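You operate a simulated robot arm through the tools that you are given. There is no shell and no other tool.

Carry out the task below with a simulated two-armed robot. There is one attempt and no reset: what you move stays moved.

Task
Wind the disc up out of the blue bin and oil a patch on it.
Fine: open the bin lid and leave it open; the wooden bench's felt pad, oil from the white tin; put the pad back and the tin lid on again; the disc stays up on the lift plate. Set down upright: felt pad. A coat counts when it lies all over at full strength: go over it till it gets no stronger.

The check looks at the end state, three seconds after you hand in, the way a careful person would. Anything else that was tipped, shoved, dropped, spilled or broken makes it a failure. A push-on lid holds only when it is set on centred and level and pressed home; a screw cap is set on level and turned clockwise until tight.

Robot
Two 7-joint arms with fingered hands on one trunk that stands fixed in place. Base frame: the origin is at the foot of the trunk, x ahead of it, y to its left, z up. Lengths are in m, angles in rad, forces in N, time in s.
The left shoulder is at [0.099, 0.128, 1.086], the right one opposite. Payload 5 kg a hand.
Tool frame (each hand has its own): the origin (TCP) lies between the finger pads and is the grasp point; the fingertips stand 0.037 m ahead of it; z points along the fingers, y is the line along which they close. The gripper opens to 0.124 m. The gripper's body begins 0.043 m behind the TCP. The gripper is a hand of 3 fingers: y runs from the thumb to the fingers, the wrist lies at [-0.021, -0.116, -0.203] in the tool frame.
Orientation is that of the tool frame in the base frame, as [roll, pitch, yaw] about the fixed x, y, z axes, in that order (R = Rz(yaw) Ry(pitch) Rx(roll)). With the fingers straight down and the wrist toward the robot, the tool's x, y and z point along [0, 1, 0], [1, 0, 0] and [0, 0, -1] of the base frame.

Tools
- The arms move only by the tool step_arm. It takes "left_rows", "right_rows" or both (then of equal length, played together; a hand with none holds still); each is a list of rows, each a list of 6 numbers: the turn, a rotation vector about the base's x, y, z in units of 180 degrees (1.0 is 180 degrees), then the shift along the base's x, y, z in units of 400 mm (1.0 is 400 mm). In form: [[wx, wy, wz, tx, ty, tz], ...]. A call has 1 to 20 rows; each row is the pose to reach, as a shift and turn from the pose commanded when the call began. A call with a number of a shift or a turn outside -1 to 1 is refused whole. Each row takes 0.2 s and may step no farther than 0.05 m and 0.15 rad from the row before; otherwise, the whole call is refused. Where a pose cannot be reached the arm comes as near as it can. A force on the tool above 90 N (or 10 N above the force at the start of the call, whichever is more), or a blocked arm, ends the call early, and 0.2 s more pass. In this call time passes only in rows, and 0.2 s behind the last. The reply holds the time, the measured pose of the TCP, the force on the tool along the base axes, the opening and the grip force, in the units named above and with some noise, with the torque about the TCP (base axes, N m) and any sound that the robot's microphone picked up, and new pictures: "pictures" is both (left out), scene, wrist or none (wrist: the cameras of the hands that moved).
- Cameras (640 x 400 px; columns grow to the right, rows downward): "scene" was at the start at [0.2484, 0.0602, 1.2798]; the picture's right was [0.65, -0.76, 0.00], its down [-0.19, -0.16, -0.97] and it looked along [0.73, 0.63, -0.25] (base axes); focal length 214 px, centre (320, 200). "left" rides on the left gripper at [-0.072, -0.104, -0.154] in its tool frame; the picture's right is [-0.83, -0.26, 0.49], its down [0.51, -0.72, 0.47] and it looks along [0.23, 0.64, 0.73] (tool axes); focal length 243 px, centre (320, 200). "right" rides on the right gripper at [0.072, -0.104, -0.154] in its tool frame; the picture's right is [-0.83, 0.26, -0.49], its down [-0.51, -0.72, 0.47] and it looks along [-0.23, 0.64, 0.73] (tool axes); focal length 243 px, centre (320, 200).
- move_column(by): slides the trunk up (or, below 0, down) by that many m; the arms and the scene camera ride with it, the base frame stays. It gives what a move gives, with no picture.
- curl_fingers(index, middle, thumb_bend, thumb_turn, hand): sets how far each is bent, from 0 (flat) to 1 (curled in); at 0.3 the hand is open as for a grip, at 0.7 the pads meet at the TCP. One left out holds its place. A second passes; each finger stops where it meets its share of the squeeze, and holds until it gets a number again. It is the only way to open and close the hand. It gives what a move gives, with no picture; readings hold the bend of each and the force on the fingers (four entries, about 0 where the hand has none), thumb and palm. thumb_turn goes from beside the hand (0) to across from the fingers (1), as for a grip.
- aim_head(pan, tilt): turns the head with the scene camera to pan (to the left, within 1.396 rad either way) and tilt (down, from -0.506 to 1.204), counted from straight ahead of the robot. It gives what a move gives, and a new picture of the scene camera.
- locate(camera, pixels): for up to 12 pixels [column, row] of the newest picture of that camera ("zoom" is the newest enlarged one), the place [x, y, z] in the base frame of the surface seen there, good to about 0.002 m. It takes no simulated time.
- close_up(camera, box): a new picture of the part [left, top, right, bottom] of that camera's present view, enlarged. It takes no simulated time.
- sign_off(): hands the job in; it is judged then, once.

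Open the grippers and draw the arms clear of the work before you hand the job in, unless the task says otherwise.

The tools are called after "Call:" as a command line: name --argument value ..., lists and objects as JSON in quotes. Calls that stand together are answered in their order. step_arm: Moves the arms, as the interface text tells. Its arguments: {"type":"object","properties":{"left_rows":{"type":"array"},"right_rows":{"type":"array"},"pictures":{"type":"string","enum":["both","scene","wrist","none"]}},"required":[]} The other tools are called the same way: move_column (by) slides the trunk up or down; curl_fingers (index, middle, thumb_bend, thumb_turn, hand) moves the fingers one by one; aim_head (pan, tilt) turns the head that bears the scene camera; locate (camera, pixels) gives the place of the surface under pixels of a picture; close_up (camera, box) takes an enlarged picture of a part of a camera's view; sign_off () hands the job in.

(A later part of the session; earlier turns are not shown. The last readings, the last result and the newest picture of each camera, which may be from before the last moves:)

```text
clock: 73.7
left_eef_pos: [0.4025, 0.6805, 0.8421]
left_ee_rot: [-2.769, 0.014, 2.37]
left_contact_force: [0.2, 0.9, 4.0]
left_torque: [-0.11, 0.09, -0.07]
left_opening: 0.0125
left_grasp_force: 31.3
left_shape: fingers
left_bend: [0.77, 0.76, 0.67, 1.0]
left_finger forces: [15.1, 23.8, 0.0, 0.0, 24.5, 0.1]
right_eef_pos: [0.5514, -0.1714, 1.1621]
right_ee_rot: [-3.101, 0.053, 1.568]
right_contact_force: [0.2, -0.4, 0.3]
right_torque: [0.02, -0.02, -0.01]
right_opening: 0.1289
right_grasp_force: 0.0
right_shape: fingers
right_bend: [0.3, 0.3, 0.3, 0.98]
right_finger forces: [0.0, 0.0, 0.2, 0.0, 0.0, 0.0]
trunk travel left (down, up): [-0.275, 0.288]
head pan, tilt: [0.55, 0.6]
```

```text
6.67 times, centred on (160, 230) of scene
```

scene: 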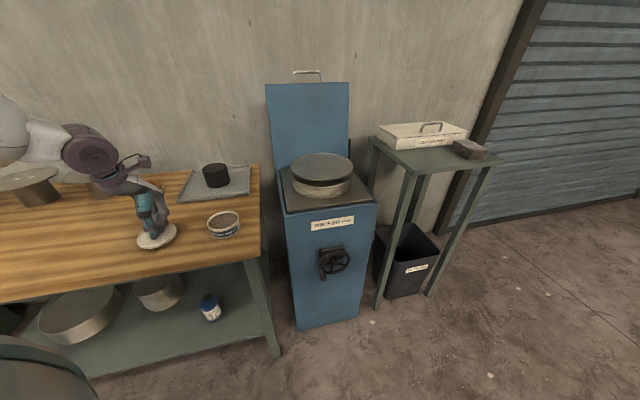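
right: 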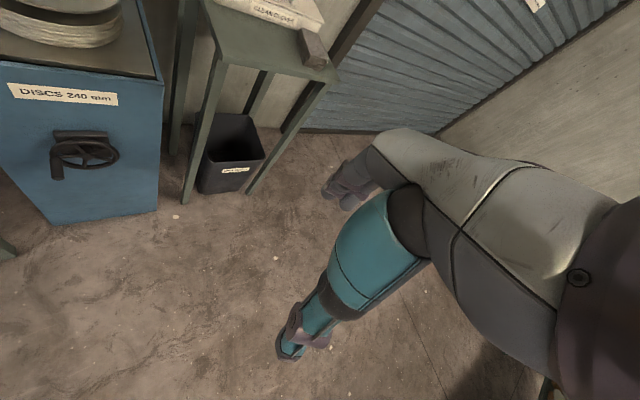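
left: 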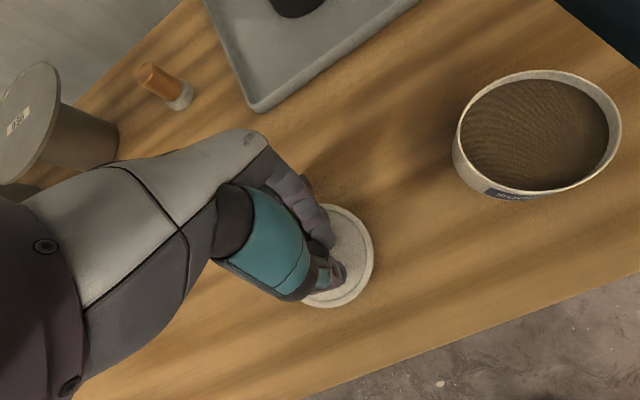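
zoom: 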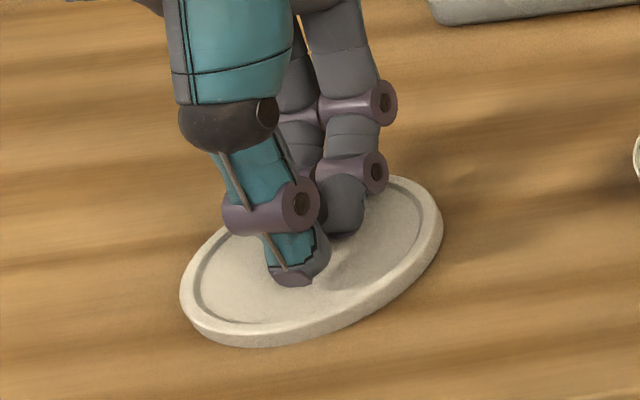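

Contact of 4 N: the lid rests on the bench. I open the fingers and rise.

Call:
curl_fingers --hand "left" --index 0.62 --middle 0.62 --thumb_bend 0.6

Call:
curl_fingers --hand "left" --index 0.45 --middle 0.45 --thumb_bend 0.45

Call:
step_arm --left_rows '[[0, 0, 0, 0, 0, 0.05], [0, 0, 0, 0, 0, 0.15], [0, 0, 0, 0, 0, 0.27], [0, 0, 0, 0, 0, 0.39]]'

Call:
close_up --camera "left" --box '[200, 160, 440, 400]'

```text
clock: 74.7
left_eef_pos: [0.4019, 0.6786, 0.8465]
left_ee_rot: [-2.772, 0.014, 2.371]
left_contact_force: [-1.2, 2.7, 33.7]
left_torque: [-0.11, 0.06, 0.09]
left_opening: 0.0188
left_grasp_force: 19.7
left_shape: fingers
left_bend: [0.71, 0.72, 0.6, 1.0]
left_finger forces: [24.3, 14.3, 0.0, 0.0, 0.6, 0.0]
right_eef_pos: [0.5504, -0.1724, 1.1615]
right_ee_rot: [-3.103, 0.052, 1.57]
right_contact_force: [-0.6, -0.5, -0.1]
right_torque: [-0.01, 0.02, -0.03]
right_opening: 0.1291
right_grasp_force: 0.1
right_shape: fingers
right_bend: [0.3, 0.3, 0.3, 0.98]
right_finger forces: [0.1, 0.0, 0.1, 0.0, 0.1, 0.0]
trunk travel left (down, up): [-0.275, 0.288]
head pan, tilt: [0.55, 0.6]
```

```text
clock: 75.7
left_eef_pos: [0.4008, 0.6786, 0.8447]
left_ee_rot: [-2.771, 0.014, 2.371]
left_contact_force: [-10.0, -6.2, 32.6]
left_torque: [-0.06, 0.27, 0.04]
left_opening: 0.0437
left_grasp_force: 17.9
left_shape: fingers
left_bend: [0.74, 0.74, 0.45, 0.99]
left_finger forces: [13.5, 22.0, 0.1, 0.1, 0.1, 0.1]
right_eef_pos: [0.5498, -0.1739, 1.1617]
right_ee_rot: [-3.101, 0.051, 1.569]
right_contact_force: [-0.4, -0.3, -0.2]
right_torque: [0.01, -0.02, 0.01]
right_opening: 0.1289
right_grasp_force: 0.0
right_shape: fingers
right_bend: [0.3, 0.3, 0.3, 0.98]
right_finger forces: [0.1, 0.1, 0.1, 0.0, 0.1, 0.0]
trunk travel left (down, up): [-0.275, 0.288]
head pan, tilt: [0.55, 0.6]
```

```text
clock: 76.7
left_eef_pos: [0.4015, 0.6809, 0.9971]
left_ee_rot: [-2.765, 0.016, 2.37]
left_contact_force: [-0.1, -0.1, -0.8]
left_torque: [-0.01, 0.01, 0.01]
left_opening: 0.0826
left_grasp_force: 0.1
left_shape: fingers
left_bend: [0.45, 0.45, 0.45, 0.99]
left_finger forces: [0.0, 0.0, 0.0, 0.0, 0.0, 0.0]
right_eef_pos: [0.551, -0.1702, 1.1607]
right_ee_rot: [-3.099, 0.055, 1.57]
right_contact_force: [0.4, 0.1, -0.8]
right_torque: [-0.02, -0.03, 0.0]
right_opening: 0.1288
right_grasp_force: 0.0
right_shape: fingers
right_bend: [0.3, 0.3, 0.3, 0.98]
right_finger forces: [0.0, 0.0, 0.1, 0.1, 0.1, 0.0]
trunk travel left (down, up): [-0.275, 0.288]
head pan, tilt: [0.55, 0.6]
```

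scene: 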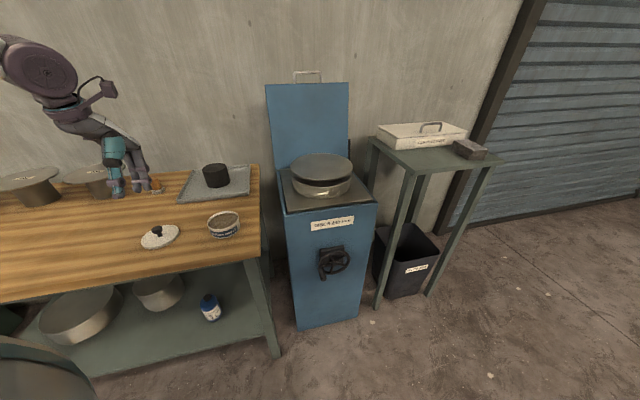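
left: 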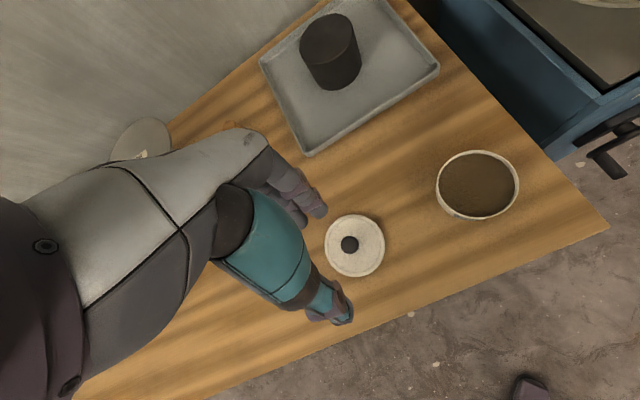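

```text
1.67 times, centred on (320, 280) of left
```

zoom: 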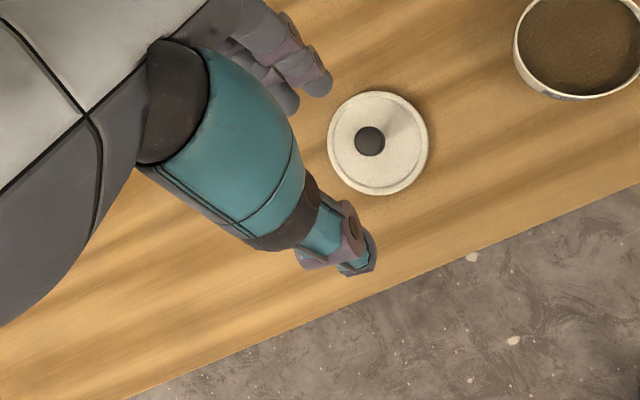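

The lid lies flat on the bench at about (0.39, 0.66). Now I measure the felt pad more closely.

Call:
aim_head --pan 0.9 --tilt 0.5

Call:
locate --camera "left" --pixels '[[349, 244], [327, 243], [384, 246], [355, 216], [355, 276], [478, 185], [438, 185], [517, 185]]'

```text
clock: 77.5
left_eef_pos: [0.401, 0.6801, 0.9961]
left_ee_rot: [-2.766, 0.015, 2.371]
left_contact_force: [0.2, 0.0, 0.6]
left_torque: [0.0, 0.04, 0.01]
left_opening: 0.0827
left_grasp_force: 0.1
left_shape: fingers
left_bend: [0.45, 0.45, 0.45, 0.99]
left_finger forces: [0.1, 0.0, 0.0, 0.0, 0.1, 0.1]
right_eef_pos: [0.5514, -0.1698, 1.1615]
right_ee_rot: [-3.099, 0.054, 1.569]
right_contact_force: [0.9, 0.4, -0.3]
right_torque: [-0.01, -0.01, 0.02]
right_opening: 0.1288
right_grasp_force: 0.1
right_shape: fingers
right_bend: [0.3, 0.3, 0.3, 0.98]
right_finger forces: [0.0, 0.1, 0.1, 0.0, 0.0, 0.1]
trunk travel left (down, up): [-0.275, 0.288]
head pan, tilt: [0.901, 0.499]
```

scene: 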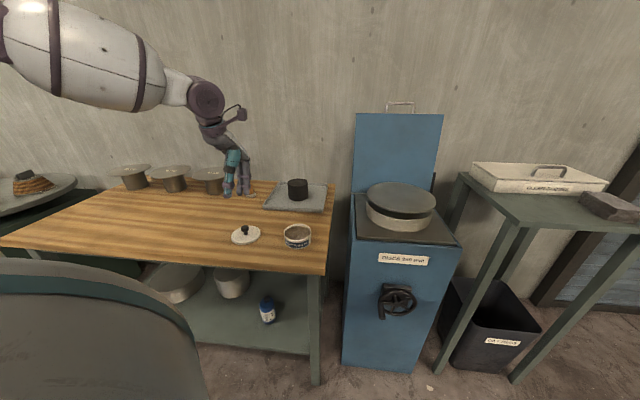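

```text
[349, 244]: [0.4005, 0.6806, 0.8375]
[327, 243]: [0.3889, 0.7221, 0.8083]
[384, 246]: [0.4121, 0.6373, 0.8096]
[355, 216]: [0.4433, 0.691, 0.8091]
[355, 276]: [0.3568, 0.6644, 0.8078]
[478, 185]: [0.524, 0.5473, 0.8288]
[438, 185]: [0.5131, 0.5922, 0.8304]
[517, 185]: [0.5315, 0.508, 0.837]
```

The lid centre is (0.400, 0.680). I raise the hand, restoring its forward pitch, and then will turn toward the pad.

Call:
step_arm --left_rows '[[0.027, -0.027, 0, 0, 0, 0.05], [0.054, -0.054, 0, 0, 0.02, 0.1], [0.081, -0.081, 0, 0.02, 0.04, 0.15], [0.108, -0.108, 0, 0.03, 0.06, 0.18], [0.135, -0.135, 0, 0.04, 0.08, 0.2], [0.163, -0.163, 0, 0.05, 0.1, 0.2]]' --pictures "none"

Call:
step_arm --left_rows '[[0, 0, 0.022, 0.02, 0.05, 0], [0, 0, 0.044, 0.04, 0.1, 0], [0, 0, 0.067, 0.05, 0.15, 0], [0, 0, 0.089, 0.06, 0.2, 0]]'

Call:
close_up --camera "scene" --box '[190, 130, 290, 230]'

```text
clock: 79.0
left_eef_pos: [0.4217, 0.7207, 1.0771]
left_ee_rot: [2.791, 0.023, 2.356]
left_contact_force: [-1.0, 0.4, 0.1]
left_torque: [0.01, -0.01, 0.0]
left_opening: 0.0827
left_grasp_force: 0.0
left_shape: fingers
left_bend: [0.45, 0.45, 0.45, 0.99]
left_finger forces: [0.0, 0.0, 0.0, 0.0, 0.0, 0.0]
right_eef_pos: [0.5517, -0.1695, 1.1609]
right_ee_rot: [-3.099, 0.054, 1.569]
right_contact_force: [-0.2, 0.0, 0.2]
right_torque: [-0.04, -0.01, 0.02]
right_opening: 0.1289
right_grasp_force: 0.1
right_shape: fingers
right_bend: [0.3, 0.3, 0.3, 0.98]
right_finger forces: [0.1, 0.0, 0.1, 0.0, 0.1, 0.1]
trunk travel left (down, up): [-0.275, 0.288]
head pan, tilt: [0.901, 0.499]
```

```text
clock: 80.0
left_eef_pos: [0.4467, 0.8015, 1.0773]
left_ee_rot: [2.794, 0.022, 2.638]
left_contact_force: [0.6, 1.1, 0.2]
left_torque: [-0.02, 0.01, -0.02]
left_opening: 0.0824
left_grasp_force: 0.1
left_shape: fingers
left_bend: [0.45, 0.45, 0.45, 0.99]
left_finger forces: [0.1, 0.1, 0.0, 0.0, 0.0, 0.1]
right_eef_pos: [0.5528, -0.1692, 1.1612]
right_ee_rot: [-3.097, 0.053, 1.569]
right_contact_force: [0.0, 0.8, -0.2]
right_torque: [-0.04, 0.0, -0.01]
right_opening: 0.1285
right_grasp_force: 0.1
right_shape: fingers
right_bend: [0.3, 0.3, 0.3, 0.98]
right_finger forces: [0.1, 0.0, 0.0, 0.1, 0.1, 0.0]
trunk travel left (down, up): [-0.275, 0.288]
head pan, tilt: [0.901, 0.499]
```

scene: 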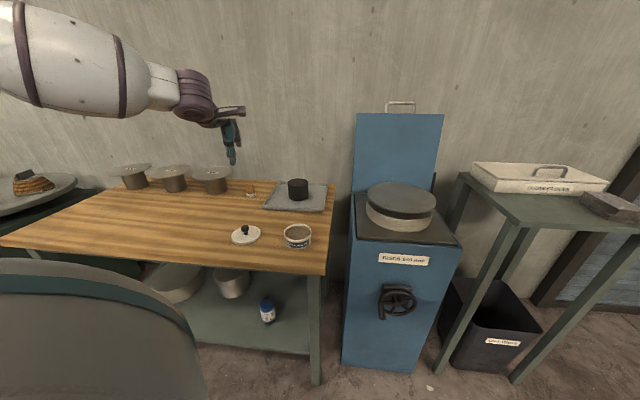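
left: 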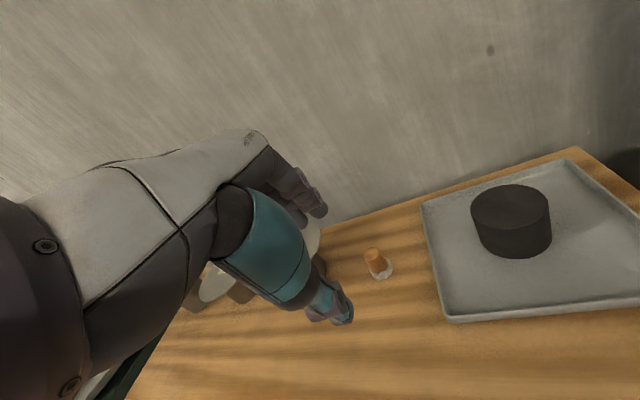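

```text
4.00 times, centred on (240, 180) of scene
```

zoom: 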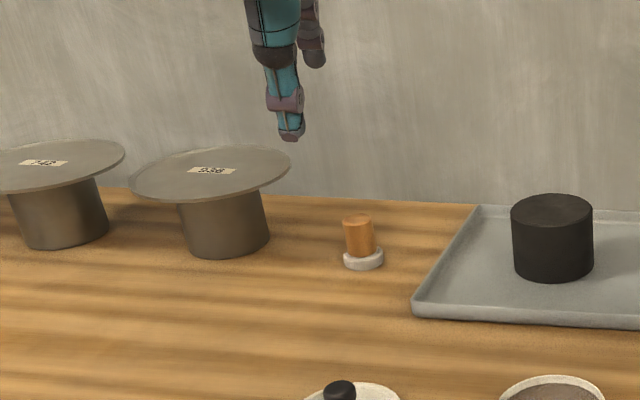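

Both cameras now see the pad: scene zoom (360,240), left wrist (375,263). I measure it closely.

Call:
close_up --camera "left" --box '[340, 230, 410, 300]'

Call:
locate --camera "zoom" --pixels '[[320, 120], [320, 160], [320, 200], [280, 190], [370, 190], [350, 250], [250, 230], [320, 260], [420, 260]]'

Call:
close_up --camera "scene" --box '[230, 170, 270, 210]'

Call:
locate --camera "zoom" --pixels '[[320, 120], [320, 160], [320, 200], [280, 190], [370, 190], [350, 250], [250, 230], [320, 260], [420, 260]]'

```text
5.71 times, centred on (375, 265) of left
```

zoom: 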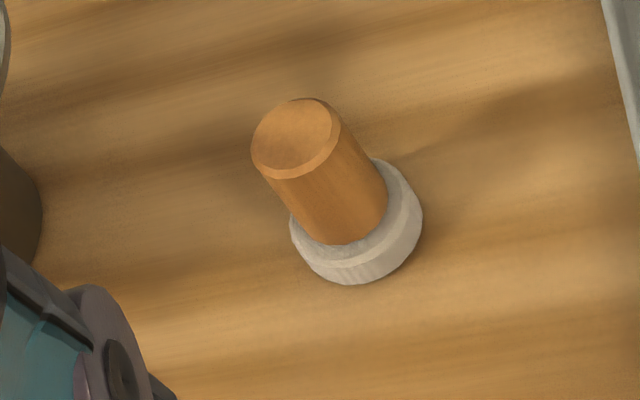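

```text
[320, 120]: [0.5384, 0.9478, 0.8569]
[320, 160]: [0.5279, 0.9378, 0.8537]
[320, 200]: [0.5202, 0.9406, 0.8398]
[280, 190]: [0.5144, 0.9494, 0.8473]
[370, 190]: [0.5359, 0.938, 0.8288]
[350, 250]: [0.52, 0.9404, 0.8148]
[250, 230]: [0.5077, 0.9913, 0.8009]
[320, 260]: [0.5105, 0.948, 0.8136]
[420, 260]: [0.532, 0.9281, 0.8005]
```

```text
10.00 times, centred on (250, 190) of scene
```

zoom: 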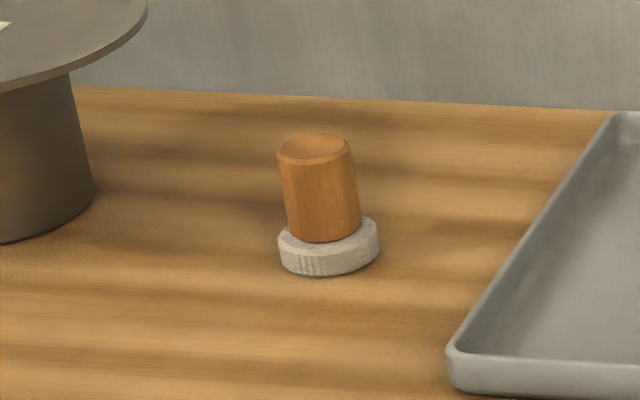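

```text
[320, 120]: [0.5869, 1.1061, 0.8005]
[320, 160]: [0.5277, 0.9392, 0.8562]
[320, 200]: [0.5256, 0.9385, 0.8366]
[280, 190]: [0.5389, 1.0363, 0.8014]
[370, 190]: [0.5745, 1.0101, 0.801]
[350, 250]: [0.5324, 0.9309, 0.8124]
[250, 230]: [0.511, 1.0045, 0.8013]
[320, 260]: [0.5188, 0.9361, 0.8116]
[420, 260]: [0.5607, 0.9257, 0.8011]
```

I take a few more points on the handle's top face to get its exact axis.

Call:
close_up --camera "left" --box '[340, 230, 410, 300]'

Call:
locate --camera "zoom" --pixels '[[293, 137], [258, 148], [330, 125], [312, 103], [278, 172], [345, 215], [385, 215], [300, 235], [410, 230], [350, 282]]'

```text
5.71 times, centred on (375, 265) of left
```

zoom: 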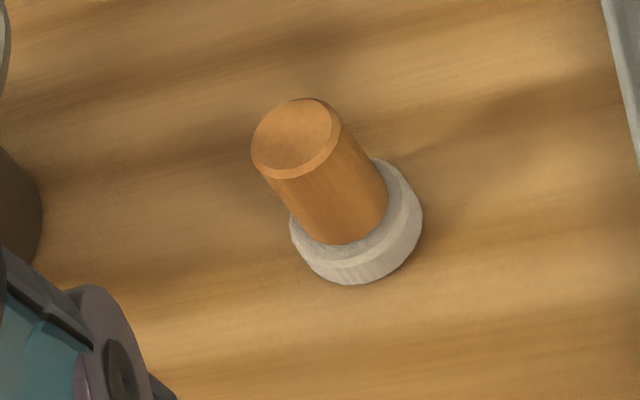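

```text
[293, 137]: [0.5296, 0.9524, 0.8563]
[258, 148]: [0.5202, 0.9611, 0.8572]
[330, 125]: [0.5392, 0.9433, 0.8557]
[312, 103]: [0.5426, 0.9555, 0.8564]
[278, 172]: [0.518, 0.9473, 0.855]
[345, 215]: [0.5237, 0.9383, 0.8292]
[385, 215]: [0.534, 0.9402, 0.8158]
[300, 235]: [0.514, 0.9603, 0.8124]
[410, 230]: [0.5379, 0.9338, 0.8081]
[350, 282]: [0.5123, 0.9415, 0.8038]
```

The pad's axis is at (0.530, 0.952), top 0.8565, handle radius ~0.015. I lower the trunk 0.1 m for reach, then go to a slanted pre-grasp pose.

Call:
move_column --by -0.1

Call:
step_arm --left_rows '[[0.0062, -0.0032, 0, 0.04, 0.073, -0.02], [0.0123, -0.0065, 0, 0.08, 0.146, -0.04], [0.0185, -0.0097, 0, 0.12, 0.219, -0.07], [0.0246, -0.0129, 0, 0.163, 0.291, -0.095]]'

Call:
close_up --camera "left" --box '[240, 150, 440, 350]'

```text
clock: 81.3
left_eef_pos: [0.4447, 0.7993, 0.9777]
left_ee_rot: [2.789, 0.021, 2.636]
left_contact_force: [0.2, 0.1, 0.4]
left_torque: [0.01, -0.03, 0.03]
left_opening: 0.0827
left_grasp_force: 0.1
left_shape: fingers
left_bend: [0.45, 0.45, 0.45, 0.99]
left_finger forces: [0.0, 0.0, 0.0, 0.0, 0.0, 0.0]
right_eef_pos: [0.5505, -0.1727, 1.0621]
right_ee_rot: [-3.101, 0.055, 1.571]
right_contact_force: [-0.1, -0.2, -0.7]
right_torque: [-0.02, -0.03, -0.04]
right_opening: 0.1288
right_grasp_force: 0.1
right_shape: fingers
right_bend: [0.3, 0.3, 0.3, 0.98]
right_finger forces: [0.1, 0.0, 0.0, 0.0, 0.1, 0.0]
trunk travel left (down, up): [-0.175, 0.388]
head pan, tilt: [0.901, 0.499]
```

```text
clock: 82.3
left_eef_pos: [0.5114, 0.9183, 0.9398]
left_ee_rot: [2.705, 0.019, 2.636]
left_contact_force: [0.3, 0.2, -0.5]
left_torque: [-0.05, 0.0, -0.02]
left_opening: 0.0827
left_grasp_force: 0.0
left_shape: fingers
left_bend: [0.45, 0.45, 0.45, 0.99]
left_finger forces: [0.0, 0.1, 0.1, 0.1, 0.0, 0.1]
right_eef_pos: [0.5514, -0.1712, 1.0611]
right_ee_rot: [-3.097, 0.054, 1.568]
right_contact_force: [0.0, 0.2, 0.4]
right_torque: [-0.01, 0.03, 0.0]
right_opening: 0.1291
right_grasp_force: 0.0
right_shape: fingers
right_bend: [0.3, 0.3, 0.3, 0.98]
right_finger forces: [0.0, 0.1, 0.0, 0.0, 0.1, 0.0]
trunk travel left (down, up): [-0.175, 0.388]
head pan, tilt: [0.901, 0.499]
```

scene: 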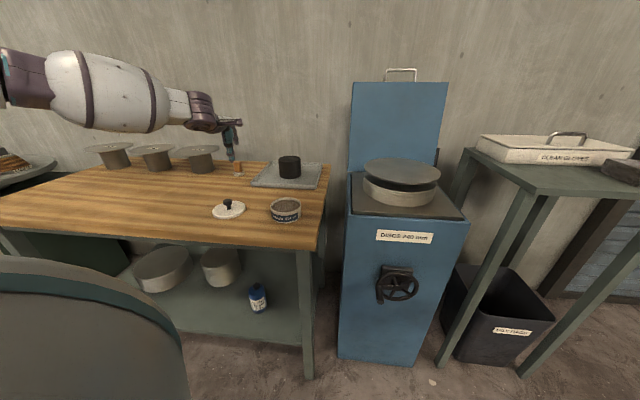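
left: 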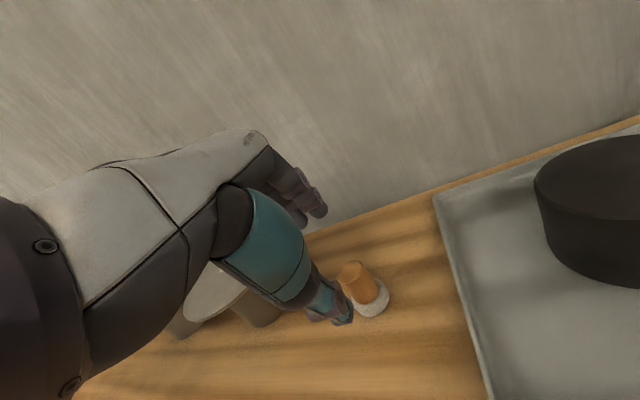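

```text
2.00 times, centred on (340, 250) of left
```

zoom: 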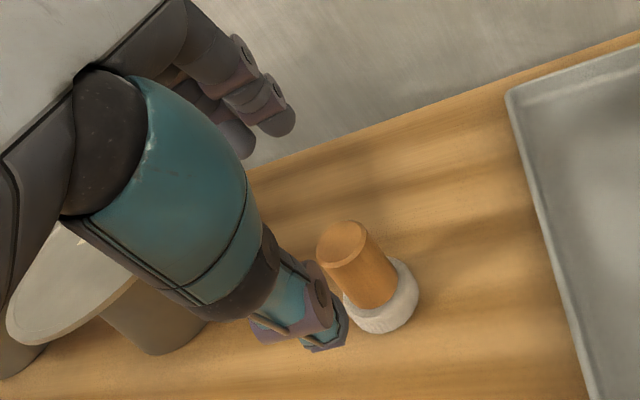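

The pose is reachable. I widen the thumb a little and slide down along the tool axis around the handle.

Call:
curl_fingers --hand "left" --index 0.42 --middle 0.42 --thumb_bend 0.38

Call:
step_arm --left_rows '[[0, 0, 0, 0.012, 0.022, -0.07], [0, 0, 0, 0.024, 0.044, -0.14], [0, 0, 0, 0.0365, 0.0668, -0.2]]'

Call:
close_up --camera "left" --box '[240, 150, 440, 350]'

Call:
close_up --camera "scene" --box '[200, 120, 270, 190]'

```text
clock: 83.3
left_eef_pos: [0.5104, 0.9171, 0.9408]
left_ee_rot: [2.706, 0.019, 2.634]
left_contact_force: [-1.1, -0.3, -0.2]
left_torque: [0.0, 0.02, 0.0]
left_opening: 0.0981
left_grasp_force: 0.1
left_shape: fingers
left_bend: [0.42, 0.42, 0.38, 0.99]
left_finger forces: [0.1, 0.0, 0.0, 0.1, 0.0, 0.0]
right_eef_pos: [0.5517, -0.1724, 1.0602]
right_ee_rot: [-3.1, 0.054, 1.57]
right_contact_force: [-0.6, 0.2, -0.3]
right_torque: [0.0, 0.01, -0.02]
right_opening: 0.129
right_grasp_force: 0.0
right_shape: fingers
right_bend: [0.3, 0.3, 0.3, 0.98]
right_finger forces: [0.0, 0.0, 0.0, 0.0, 0.1, 0.0]
trunk travel left (down, up): [-0.175, 0.388]
head pan, tilt: [0.901, 0.499]
```

```text
clock: 84.1
left_eef_pos: [0.5263, 0.9448, 0.8633]
left_ee_rot: [2.703, 0.02, 2.635]
left_contact_force: [-0.1, -1.0, 8.9]
left_torque: [-0.46, 0.15, 0.0]
left_opening: 0.0984
left_grasp_force: 4.3
left_shape: fingers
left_bend: [0.42, 0.42, 0.38, 0.99]
left_finger forces: [0.1, 0.0, 0.0, 0.0, 8.2, 0.1]
right_eef_pos: [0.5519, -0.1738, 1.0613]
right_ee_rot: [-3.099, 0.051, 1.57]
right_contact_force: [0.4, -0.1, 0.2]
right_torque: [-0.01, 0.0, -0.01]
right_opening: 0.1291
right_grasp_force: 0.1
right_shape: fingers
right_bend: [0.3, 0.3, 0.3, 0.98]
right_finger forces: [0.1, 0.1, 0.0, 0.1, 0.0, 0.0]
trunk travel left (down, up): [-0.175, 0.388]
head pan, tilt: [0.901, 0.499]
```

scene: 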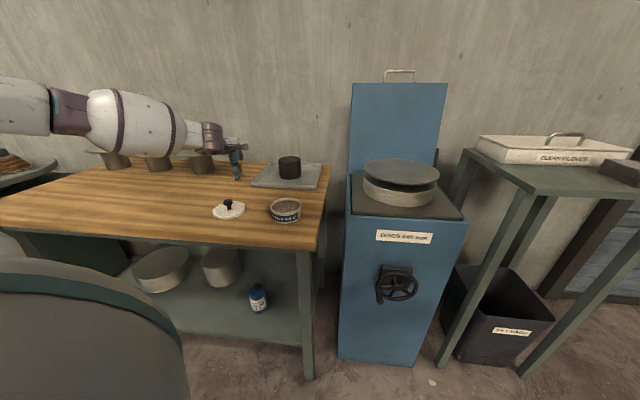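
left: 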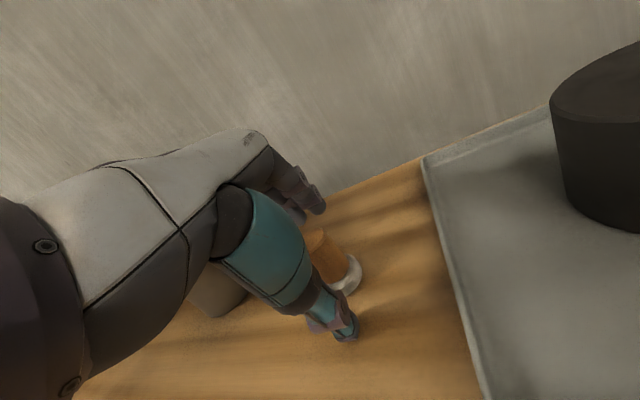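

```text
2.00 times, centred on (340, 250) of left
```

zoom: 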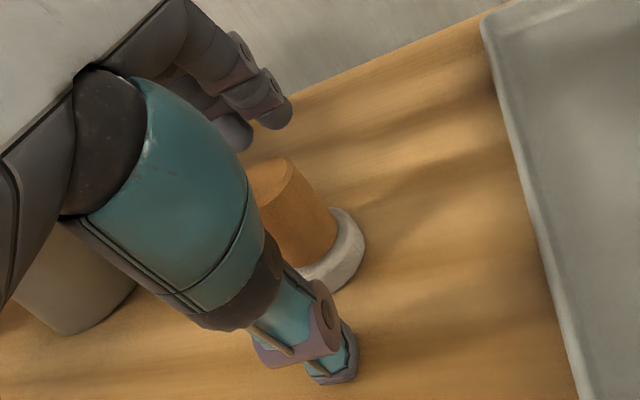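

```text
5.71 times, centred on (235, 155) of scene
```

zoom: 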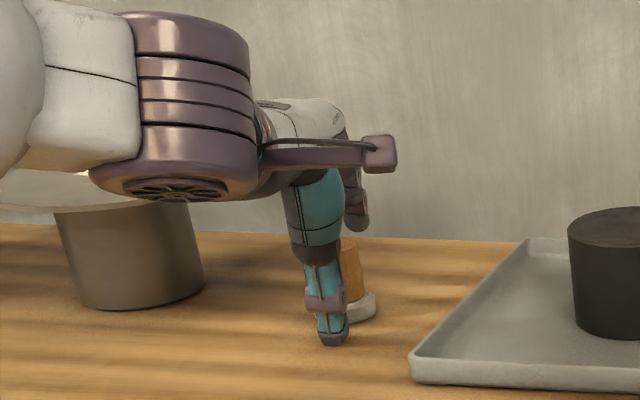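

The thumb tip touches the bench (8 N). I rise 6 mm, bend the thumb in, then come back down before closing.

Call:
step_arm --left_rows '[[0, 0, 0, 0, 0, 0.018]]' --pictures "none"

Call:
curl_fingers --hand "left" --index 0.5 --middle 0.5 --thumb_bend 0.5

Call:
step_arm --left_rows '[[0, 0, 0, 0, 0, -0.015], [0, 0, 0, 0, 0, -0.03]]' --pictures "none"

Call:
close_up --camera "left" --box '[240, 150, 440, 350]'

Call:
close_up --camera "scene" --box '[200, 120, 270, 190]'

```text
clock: 84.5
left_eef_pos: [0.5255, 0.9449, 0.8661]
left_ee_rot: [2.705, 0.02, 2.635]
left_contact_force: [0.4, 0.2, 0.2]
left_torque: [0.01, 0.05, -0.03]
left_opening: 0.0982
left_grasp_force: 0.0
left_shape: fingers
left_bend: [0.42, 0.42, 0.38, 0.99]
left_finger forces: [0.0, 0.1, 0.1, 0.0, 0.0, 0.0]
right_eef_pos: [0.5529, -0.1716, 1.061]
right_ee_rot: [-3.099, 0.054, 1.569]
right_contact_force: [0.2, -0.2, 0.3]
right_torque: [0.0, 0.0, 0.01]
right_opening: 0.1286
right_grasp_force: 0.1
right_shape: fingers
right_bend: [0.3, 0.3, 0.3, 0.98]
right_finger forces: [0.1, 0.0, 0.1, 0.0, 0.0, 0.0]
trunk travel left (down, up): [-0.175, 0.388]
head pan, tilt: [0.901, 0.499]
```

```text
clock: 85.5
left_eef_pos: [0.5261, 0.9451, 0.8668]
left_ee_rot: [2.703, 0.02, 2.635]
left_contact_force: [-0.7, -0.4, -0.5]
left_torque: [-0.02, 0.04, -0.02]
left_opening: 0.068
left_grasp_force: 0.1
left_shape: fingers
left_bend: [0.5, 0.5, 0.5, 1.0]
left_finger forces: [0.0, 0.0, 0.1, 0.1, 0.0, 0.1]
right_eef_pos: [0.5509, -0.1731, 1.0602]
right_ee_rot: [-3.1, 0.054, 1.569]
right_contact_force: [0.5, -0.1, 0.4]
right_torque: [0.0, -0.02, -0.01]
right_opening: 0.1291
right_grasp_force: 0.1
right_shape: fingers
right_bend: [0.3, 0.3, 0.3, 0.98]
right_finger forces: [0.0, 0.0, 0.0, 0.1, 0.1, 0.0]
trunk travel left (down, up): [-0.175, 0.388]
head pan, tilt: [0.901, 0.499]
```

```text
clock: 86.1
left_eef_pos: [0.5251, 0.9433, 0.857]
left_ee_rot: [2.704, 0.021, 2.634]
left_contact_force: [-1.0, -1.5, 7.1]
left_torque: [-0.26, 0.07, 0.04]
left_opening: 0.0671
left_grasp_force: 3.6
left_shape: fingers
left_bend: [0.5, 0.5, 0.51, 1.0]
left_finger forces: [0.1, 0.1, 0.0, 0.0, 6.9, 0.0]
right_eef_pos: [0.551, -0.1738, 1.0605]
right_ee_rot: [-3.098, 0.054, 1.569]
right_contact_force: [-0.1, -0.3, 0.5]
right_torque: [0.0, 0.01, 0.01]
right_opening: 0.1288
right_grasp_force: 0.1
right_shape: fingers
right_bend: [0.3, 0.3, 0.3, 0.98]
right_finger forces: [0.0, 0.0, 0.0, 0.0, 0.0, 0.0]
trunk travel left (down, up): [-0.175, 0.388]
head pan, tilt: [0.901, 0.499]
```

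```text
2.00 times, centred on (340, 250) of left
```

zoom: 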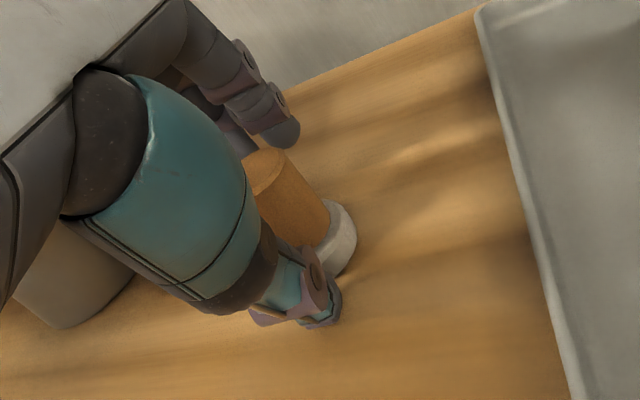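

```text
5.71 times, centred on (235, 155) of scene
```

zoom: 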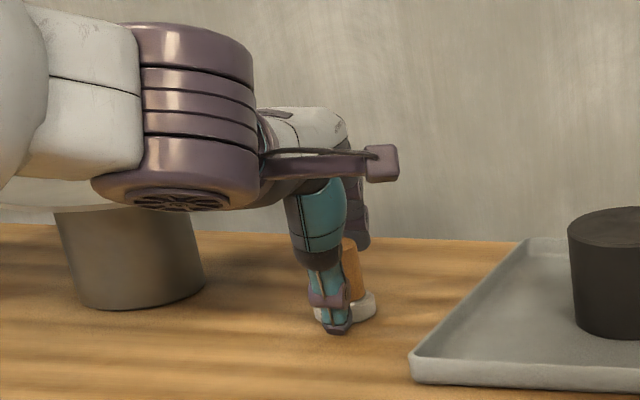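

I locate the fingertips, thumb tip and handle to see the vertical relations.

Call:
locate --camera "zoom" --pixels '[[338, 328], [325, 298], [358, 240], [356, 210], [350, 262], [368, 305]]'

Call:
close_up --camera "left" --box '[240, 150, 440, 350]'

Call:
locate --camera "zoom" --pixels '[[285, 140], [275, 110], [270, 165], [325, 320], [318, 275], [240, 140], [345, 250]]'

```text
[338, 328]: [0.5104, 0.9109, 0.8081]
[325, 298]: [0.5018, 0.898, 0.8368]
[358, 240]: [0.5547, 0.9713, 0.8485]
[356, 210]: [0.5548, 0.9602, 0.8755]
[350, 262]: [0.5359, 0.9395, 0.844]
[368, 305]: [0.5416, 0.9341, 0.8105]
```

```text
2.00 times, centred on (340, 250) of left
```

zoom: 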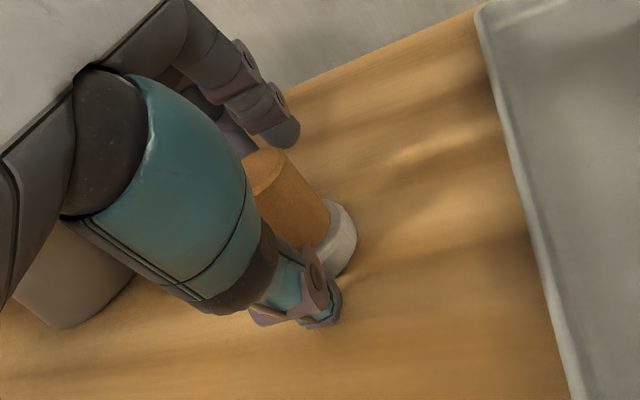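

```text
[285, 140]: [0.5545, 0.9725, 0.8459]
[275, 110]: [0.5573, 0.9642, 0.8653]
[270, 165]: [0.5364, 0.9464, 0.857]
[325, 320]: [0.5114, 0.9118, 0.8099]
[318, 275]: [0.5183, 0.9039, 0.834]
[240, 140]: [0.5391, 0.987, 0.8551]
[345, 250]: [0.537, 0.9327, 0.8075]
```

The thumb is 4 cm lower than the fingers because of the 25° slant. I rise slightly and reduce the slant by 10° to test reach.

Call:
step_arm --left_rows '[[0, 0, 0, 0, 0, 0.025], [-0.0246, 0.0129, 0, 0, 0, 0.03], [-0.0492, 0.0257, 0, 0, 0, 0.03]]'

Call:
close_up --camera "left" --box '[240, 150, 440, 350]'

Call:
locate --camera "zoom" --pixels '[[285, 140], [275, 110], [270, 165], [325, 320], [318, 275], [240, 140], [345, 250]]'

```text
clock: 86.9
left_eef_pos: [0.5265, 0.9432, 0.8671]
left_ee_rot: [2.879, 0.024, 2.636]
left_contact_force: [-0.2, -0.1, -0.1]
left_torque: [-0.03, 0.01, 0.01]
left_opening: 0.0675
left_grasp_force: 0.0
left_shape: fingers
left_bend: [0.5, 0.5, 0.5, 1.0]
left_finger forces: [0.0, 0.0, 0.1, 0.0, 0.1, 0.1]
right_eef_pos: [0.5514, -0.1724, 1.0607]
right_ee_rot: [-3.1, 0.052, 1.568]
right_contact_force: [0.7, -0.5, 0.2]
right_torque: [0.01, 0.03, 0.03]
right_opening: 0.1288
right_grasp_force: 0.1
right_shape: fingers
right_bend: [0.3, 0.3, 0.3, 0.98]
right_finger forces: [0.0, 0.0, 0.0, 0.1, 0.0, 0.0]
trunk travel left (down, up): [-0.175, 0.388]
head pan, tilt: [0.901, 0.499]
```

scene: 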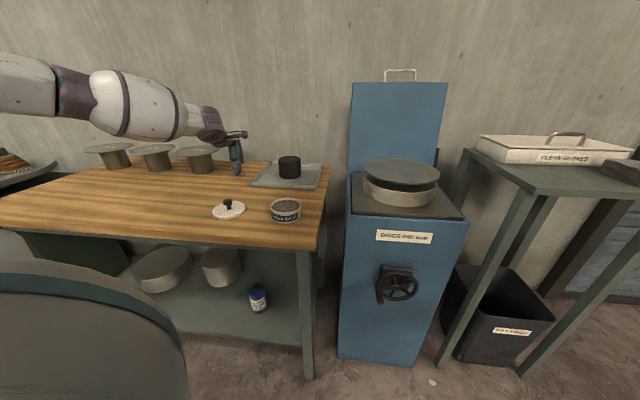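
left: 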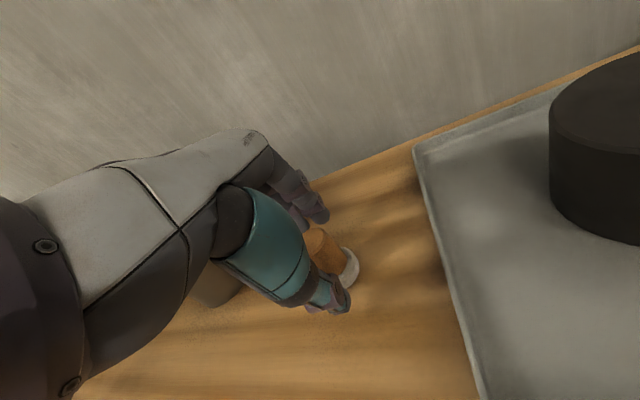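

```text
2.00 times, centred on (340, 250) of left
```

zoom: 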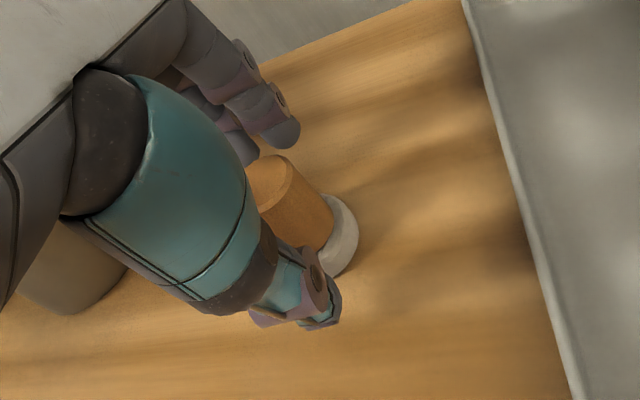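

```text
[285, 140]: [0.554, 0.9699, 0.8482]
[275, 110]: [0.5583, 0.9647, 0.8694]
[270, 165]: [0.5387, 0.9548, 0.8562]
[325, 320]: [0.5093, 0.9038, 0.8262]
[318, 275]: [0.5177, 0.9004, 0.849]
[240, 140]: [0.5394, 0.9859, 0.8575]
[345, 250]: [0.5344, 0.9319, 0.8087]
```

15° slant is reachable. I reduce it by another 10°.

Call:
step_arm --left_rows '[[-0.0246, 0.0129, 0, 0, 0, 0.0], [-0.0492, 0.0257, 0, 0, 0, 0.0]]' --pictures "none"

Call:
close_up --camera "left" --box '[240, 150, 440, 350]'

Call:
locate --camera "zoom" --pixels '[[285, 140], [275, 110], [275, 175], [325, 320], [318, 275], [240, 140], [345, 250]]'

Call:
close_up --camera "scene" --box '[200, 120, 270, 190]'

```text
clock: 87.5
left_eef_pos: [0.526, 0.9445, 0.8671]
left_ee_rot: [3.053, 0.027, 2.642]
left_contact_force: [0.7, -0.1, -0.3]
left_torque: [0.03, -0.03, 0.01]
left_opening: 0.0674
left_grasp_force: 0.1
left_shape: fingers
left_bend: [0.5, 0.5, 0.5, 1.0]
left_finger forces: [0.0, 0.0, 0.1, 0.0, 0.0, 0.0]
right_eef_pos: [0.5502, -0.172, 1.0615]
right_ee_rot: [-3.1, 0.054, 1.57]
right_contact_force: [0.0, 0.0, -0.5]
right_torque: [-0.01, -0.03, 0.04]
right_opening: 0.1291
right_grasp_force: 0.2
right_shape: fingers
right_bend: [0.3, 0.3, 0.3, 0.98]
right_finger forces: [0.0, 0.0, 0.0, 0.0, 0.0, 0.0]
trunk travel left (down, up): [-0.175, 0.388]
head pan, tilt: [0.901, 0.499]
```

```text
2.00 times, centred on (340, 250) of left
```

zoom: 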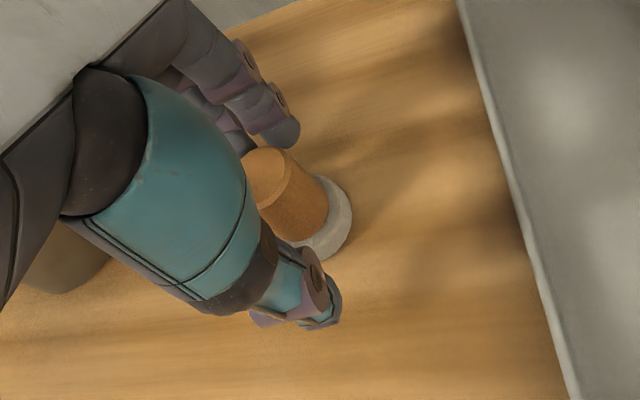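

```text
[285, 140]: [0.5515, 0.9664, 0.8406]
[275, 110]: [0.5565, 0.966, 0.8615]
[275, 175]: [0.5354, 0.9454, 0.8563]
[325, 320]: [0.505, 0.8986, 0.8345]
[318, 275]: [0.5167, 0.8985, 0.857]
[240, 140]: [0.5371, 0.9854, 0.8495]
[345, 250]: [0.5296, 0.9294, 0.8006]
```

```text
5.71 times, centred on (235, 155) of scene
```

zoom: 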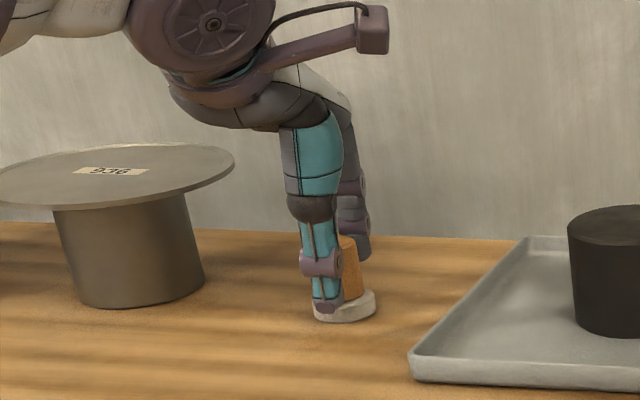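

Almost vertical now and still in reach. I centre the hand on the handle and go down 12 mm, then close.

Call:
step_arm --left_rows '[[0, 0, 0, 0.008, 0.016, -0.01], [0, 0, 0, 0.008, 0.016, -0.03]]' --pictures "none"

Call:
curl_fingers --hand "left" --index 0.58 --middle 0.58 --thumb_bend 0.58

Call:
close_up --camera "left" --box '[240, 150, 440, 350]'

Call:
close_up --camera "scene" --box '[200, 120, 270, 190]'

```text
clock: 88.1
left_eef_pos: [0.53, 0.9495, 0.8555]
left_ee_rot: [3.056, 0.025, 2.645]
left_contact_force: [0.4, -0.7, 0.5]
left_torque: [-0.03, -0.02, -0.01]
left_opening: 0.0675
left_grasp_force: 0.0
left_shape: fingers
left_bend: [0.5, 0.5, 0.5, 1.0]
left_finger forces: [0.1, 0.0, 0.0, 0.0, 0.1, 0.0]
right_eef_pos: [0.5515, -0.1727, 1.0609]
right_ee_rot: [-3.1, 0.054, 1.57]
right_contact_force: [0.4, 0.1, -0.2]
right_torque: [-0.02, -0.03, -0.02]
right_opening: 0.1288
right_grasp_force: 0.1
right_shape: fingers
right_bend: [0.3, 0.3, 0.3, 0.98]
right_finger forces: [0.0, 0.0, 0.1, 0.0, 0.1, 0.0]
trunk travel left (down, up): [-0.175, 0.388]
head pan, tilt: [0.901, 0.499]
```

```text
clock: 89.1
left_eef_pos: [0.5292, 0.9501, 0.8547]
left_ee_rot: [3.054, 0.026, 2.643]
left_contact_force: [0.0, -0.2, -0.3]
left_torque: [0.02, 0.03, -0.02]
left_opening: 0.0465
left_grasp_force: 0.1
left_shape: fingers
left_bend: [0.57, 0.57, 0.57, 1.0]
left_finger forces: [0.0, 0.0, 0.1, 0.0, 0.0, 0.0]
right_eef_pos: [0.5515, -0.1722, 1.0597]
right_ee_rot: [-3.099, 0.053, 1.571]
right_contact_force: [0.1, 0.1, -1.2]
right_torque: [0.01, -0.02, -0.03]
right_opening: 0.1287
right_grasp_force: 0.0
right_shape: fingers
right_bend: [0.3, 0.3, 0.3, 0.98]
right_finger forces: [0.0, 0.0, 0.0, 0.0, 0.0, 0.1]
trunk travel left (down, up): [-0.175, 0.388]
head pan, tilt: [0.901, 0.499]
```

```text
2.00 times, centred on (340, 250) of left
```

zoom: 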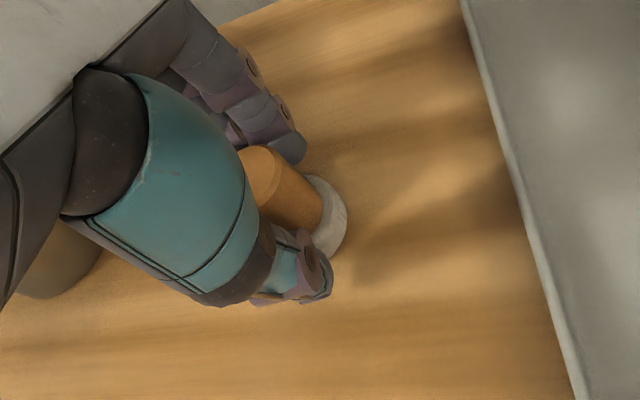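

```text
5.71 times, centred on (235, 155) of scene
```

zoom: 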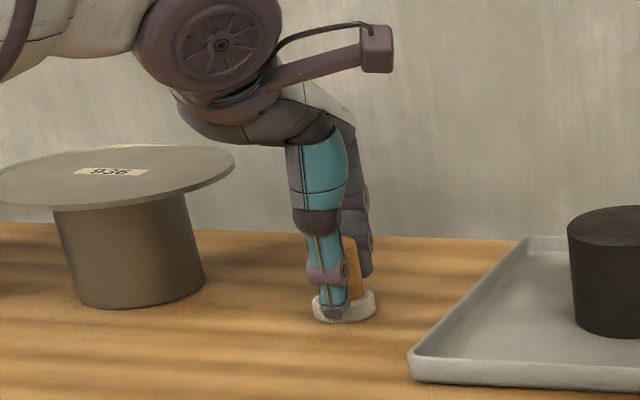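

No contact yet and the pad hasn't moved. I close in two stages.

Call:
curl_fingers --hand "left" --index 0.63 --middle 0.63 --thumb_bend 0.63

Call:
curl_fingers --hand "left" --index 0.75 --middle 0.75 --thumb_bend 0.75

Call:
close_up --camera "left" --box '[240, 150, 440, 350]'

Call:
close_up --camera "scene" --box '[200, 120, 270, 190]'

```text
clock: 90.1
left_eef_pos: [0.5289, 0.9503, 0.8556]
left_ee_rot: [3.054, 0.025, 2.644]
left_contact_force: [0.1, 0.8, -0.1]
left_torque: [0.03, -0.01, 0.01]
left_opening: 0.0325
left_grasp_force: 2.2
left_shape: fingers
left_bend: [0.62, 0.62, 0.61, 1.0]
left_finger forces: [1.4, 0.6, 0.0, 0.1, 2.0, 0.0]
right_eef_pos: [0.5517, -0.1731, 1.0614]
right_ee_rot: [-3.1, 0.054, 1.568]
right_contact_force: [-0.9, 0.2, -0.2]
right_torque: [-0.03, 0.01, 0.01]
right_opening: 0.1293
right_grasp_force: 0.1
right_shape: fingers
right_bend: [0.3, 0.3, 0.3, 0.98]
right_finger forces: [0.1, 0.0, 0.0, 0.2, 0.0, 0.0]
trunk travel left (down, up): [-0.175, 0.388]
head pan, tilt: [0.901, 0.499]
```

```text
clock: 91.1
left_eef_pos: [0.5293, 0.9503, 0.8566]
left_ee_rot: [3.056, 0.027, 2.643]
left_contact_force: [-0.3, 1.5, 2.4]
left_torque: [0.04, 0.01, 0.04]
left_opening: 0.0291
left_grasp_force: 23.8
left_shape: fingers
left_bend: [0.72, 0.72, 0.62, 1.0]
left_finger forces: [13.1, 12.0, 0.0, 0.0, 23.0, 0.0]
right_eef_pos: [0.5512, -0.1724, 1.0614]
right_ee_rot: [-3.1, 0.054, 1.57]
right_contact_force: [0.1, -0.4, 0.2]
right_torque: [0.0, 0.04, -0.01]
right_opening: 0.1291
right_grasp_force: 0.0
right_shape: fingers
right_bend: [0.3, 0.3, 0.3, 0.98]
right_finger forces: [0.1, 0.0, 0.0, 0.1, 0.1, 0.0]
trunk travel left (down, up): [-0.175, 0.388]
head pan, tilt: [0.901, 0.499]
```

```text
2.00 times, centred on (340, 250) of left
```

zoom: 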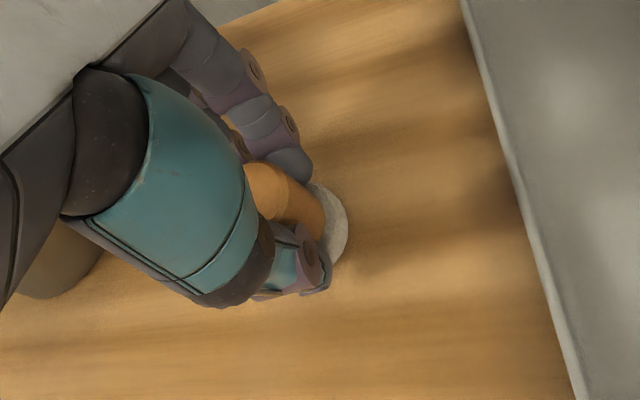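

```text
5.71 times, centred on (235, 155) of scene
```

zoom: 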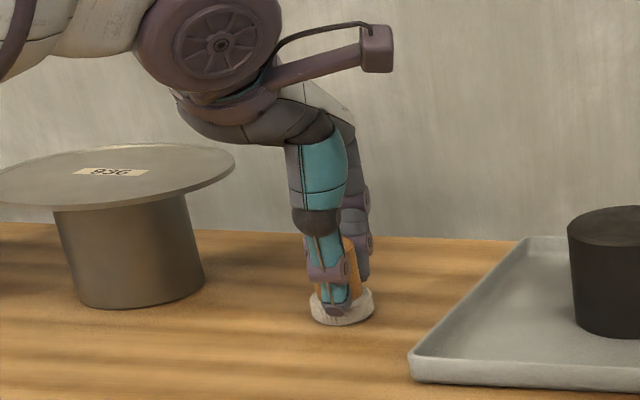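

A balanced grip of about 24 N holds the handle. I lift slightly to check.

Call:
step_arm --left_rows '[[0, 0, 0, 0, 0, 0.05], [0, 0, 0, 0, 0, 0.125], [0, 0, 0, 0, 0, 0.225]]'

Call:
close_up --camera "left" --box '[240, 150, 440, 350]'

Call:
close_up --camera "scene" --box '[200, 110, 270, 180]'

```text
clock: 91.9
left_eef_pos: [0.5273, 0.9481, 0.9469]
left_ee_rot: [3.054, 0.027, 2.641]
left_contact_force: [0.4, -1.0, -1.3]
left_torque: [-0.01, -0.02, 0.02]
left_opening: 0.0293
left_grasp_force: 24.1
left_shape: fingers
left_bend: [0.72, 0.72, 0.62, 1.0]
left_finger forces: [13.0, 11.4, 0.1, 0.0, 23.4, 0.0]
right_eef_pos: [0.5507, -0.1739, 1.0615]
right_ee_rot: [-3.099, 0.053, 1.569]
right_contact_force: [-0.8, 0.0, -0.1]
right_torque: [0.03, -0.02, 0.01]
right_opening: 0.129
right_grasp_force: 0.0
right_shape: fingers
right_bend: [0.3, 0.3, 0.3, 0.98]
right_finger forces: [0.1, 0.0, 0.1, 0.1, 0.1, 0.1]
trunk travel left (down, up): [-0.175, 0.388]
head pan, tilt: [0.901, 0.499]
```

scene: 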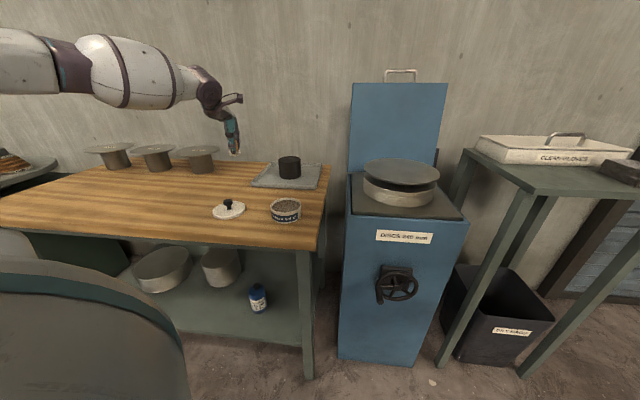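
left: 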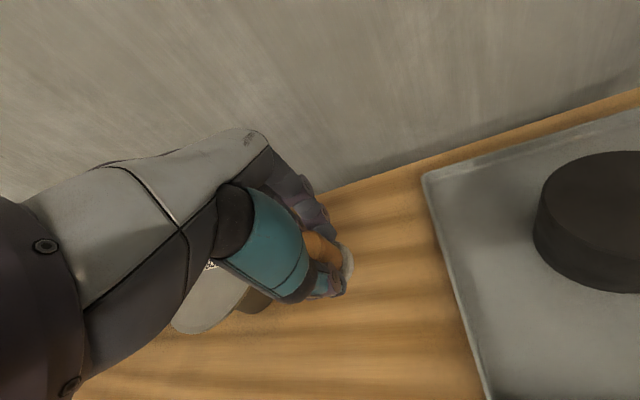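

```text
2.00 times, centred on (340, 250) of left
```

zoom: 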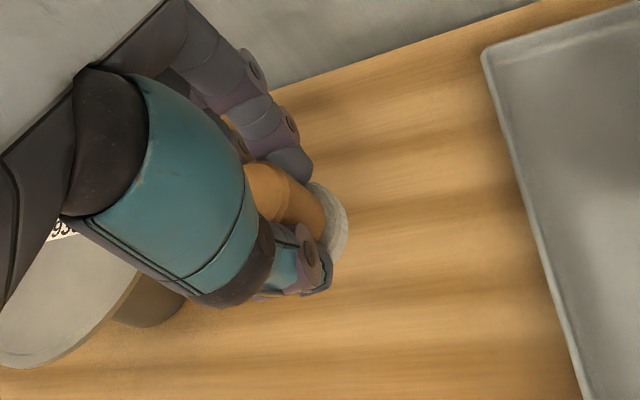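

```text
5.71 times, centred on (235, 145) of scene
```

zoom: 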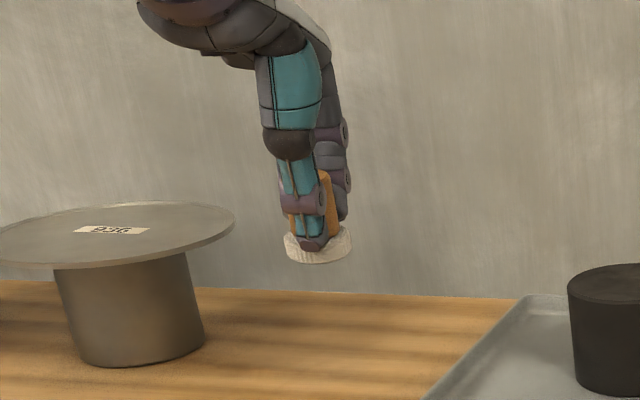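

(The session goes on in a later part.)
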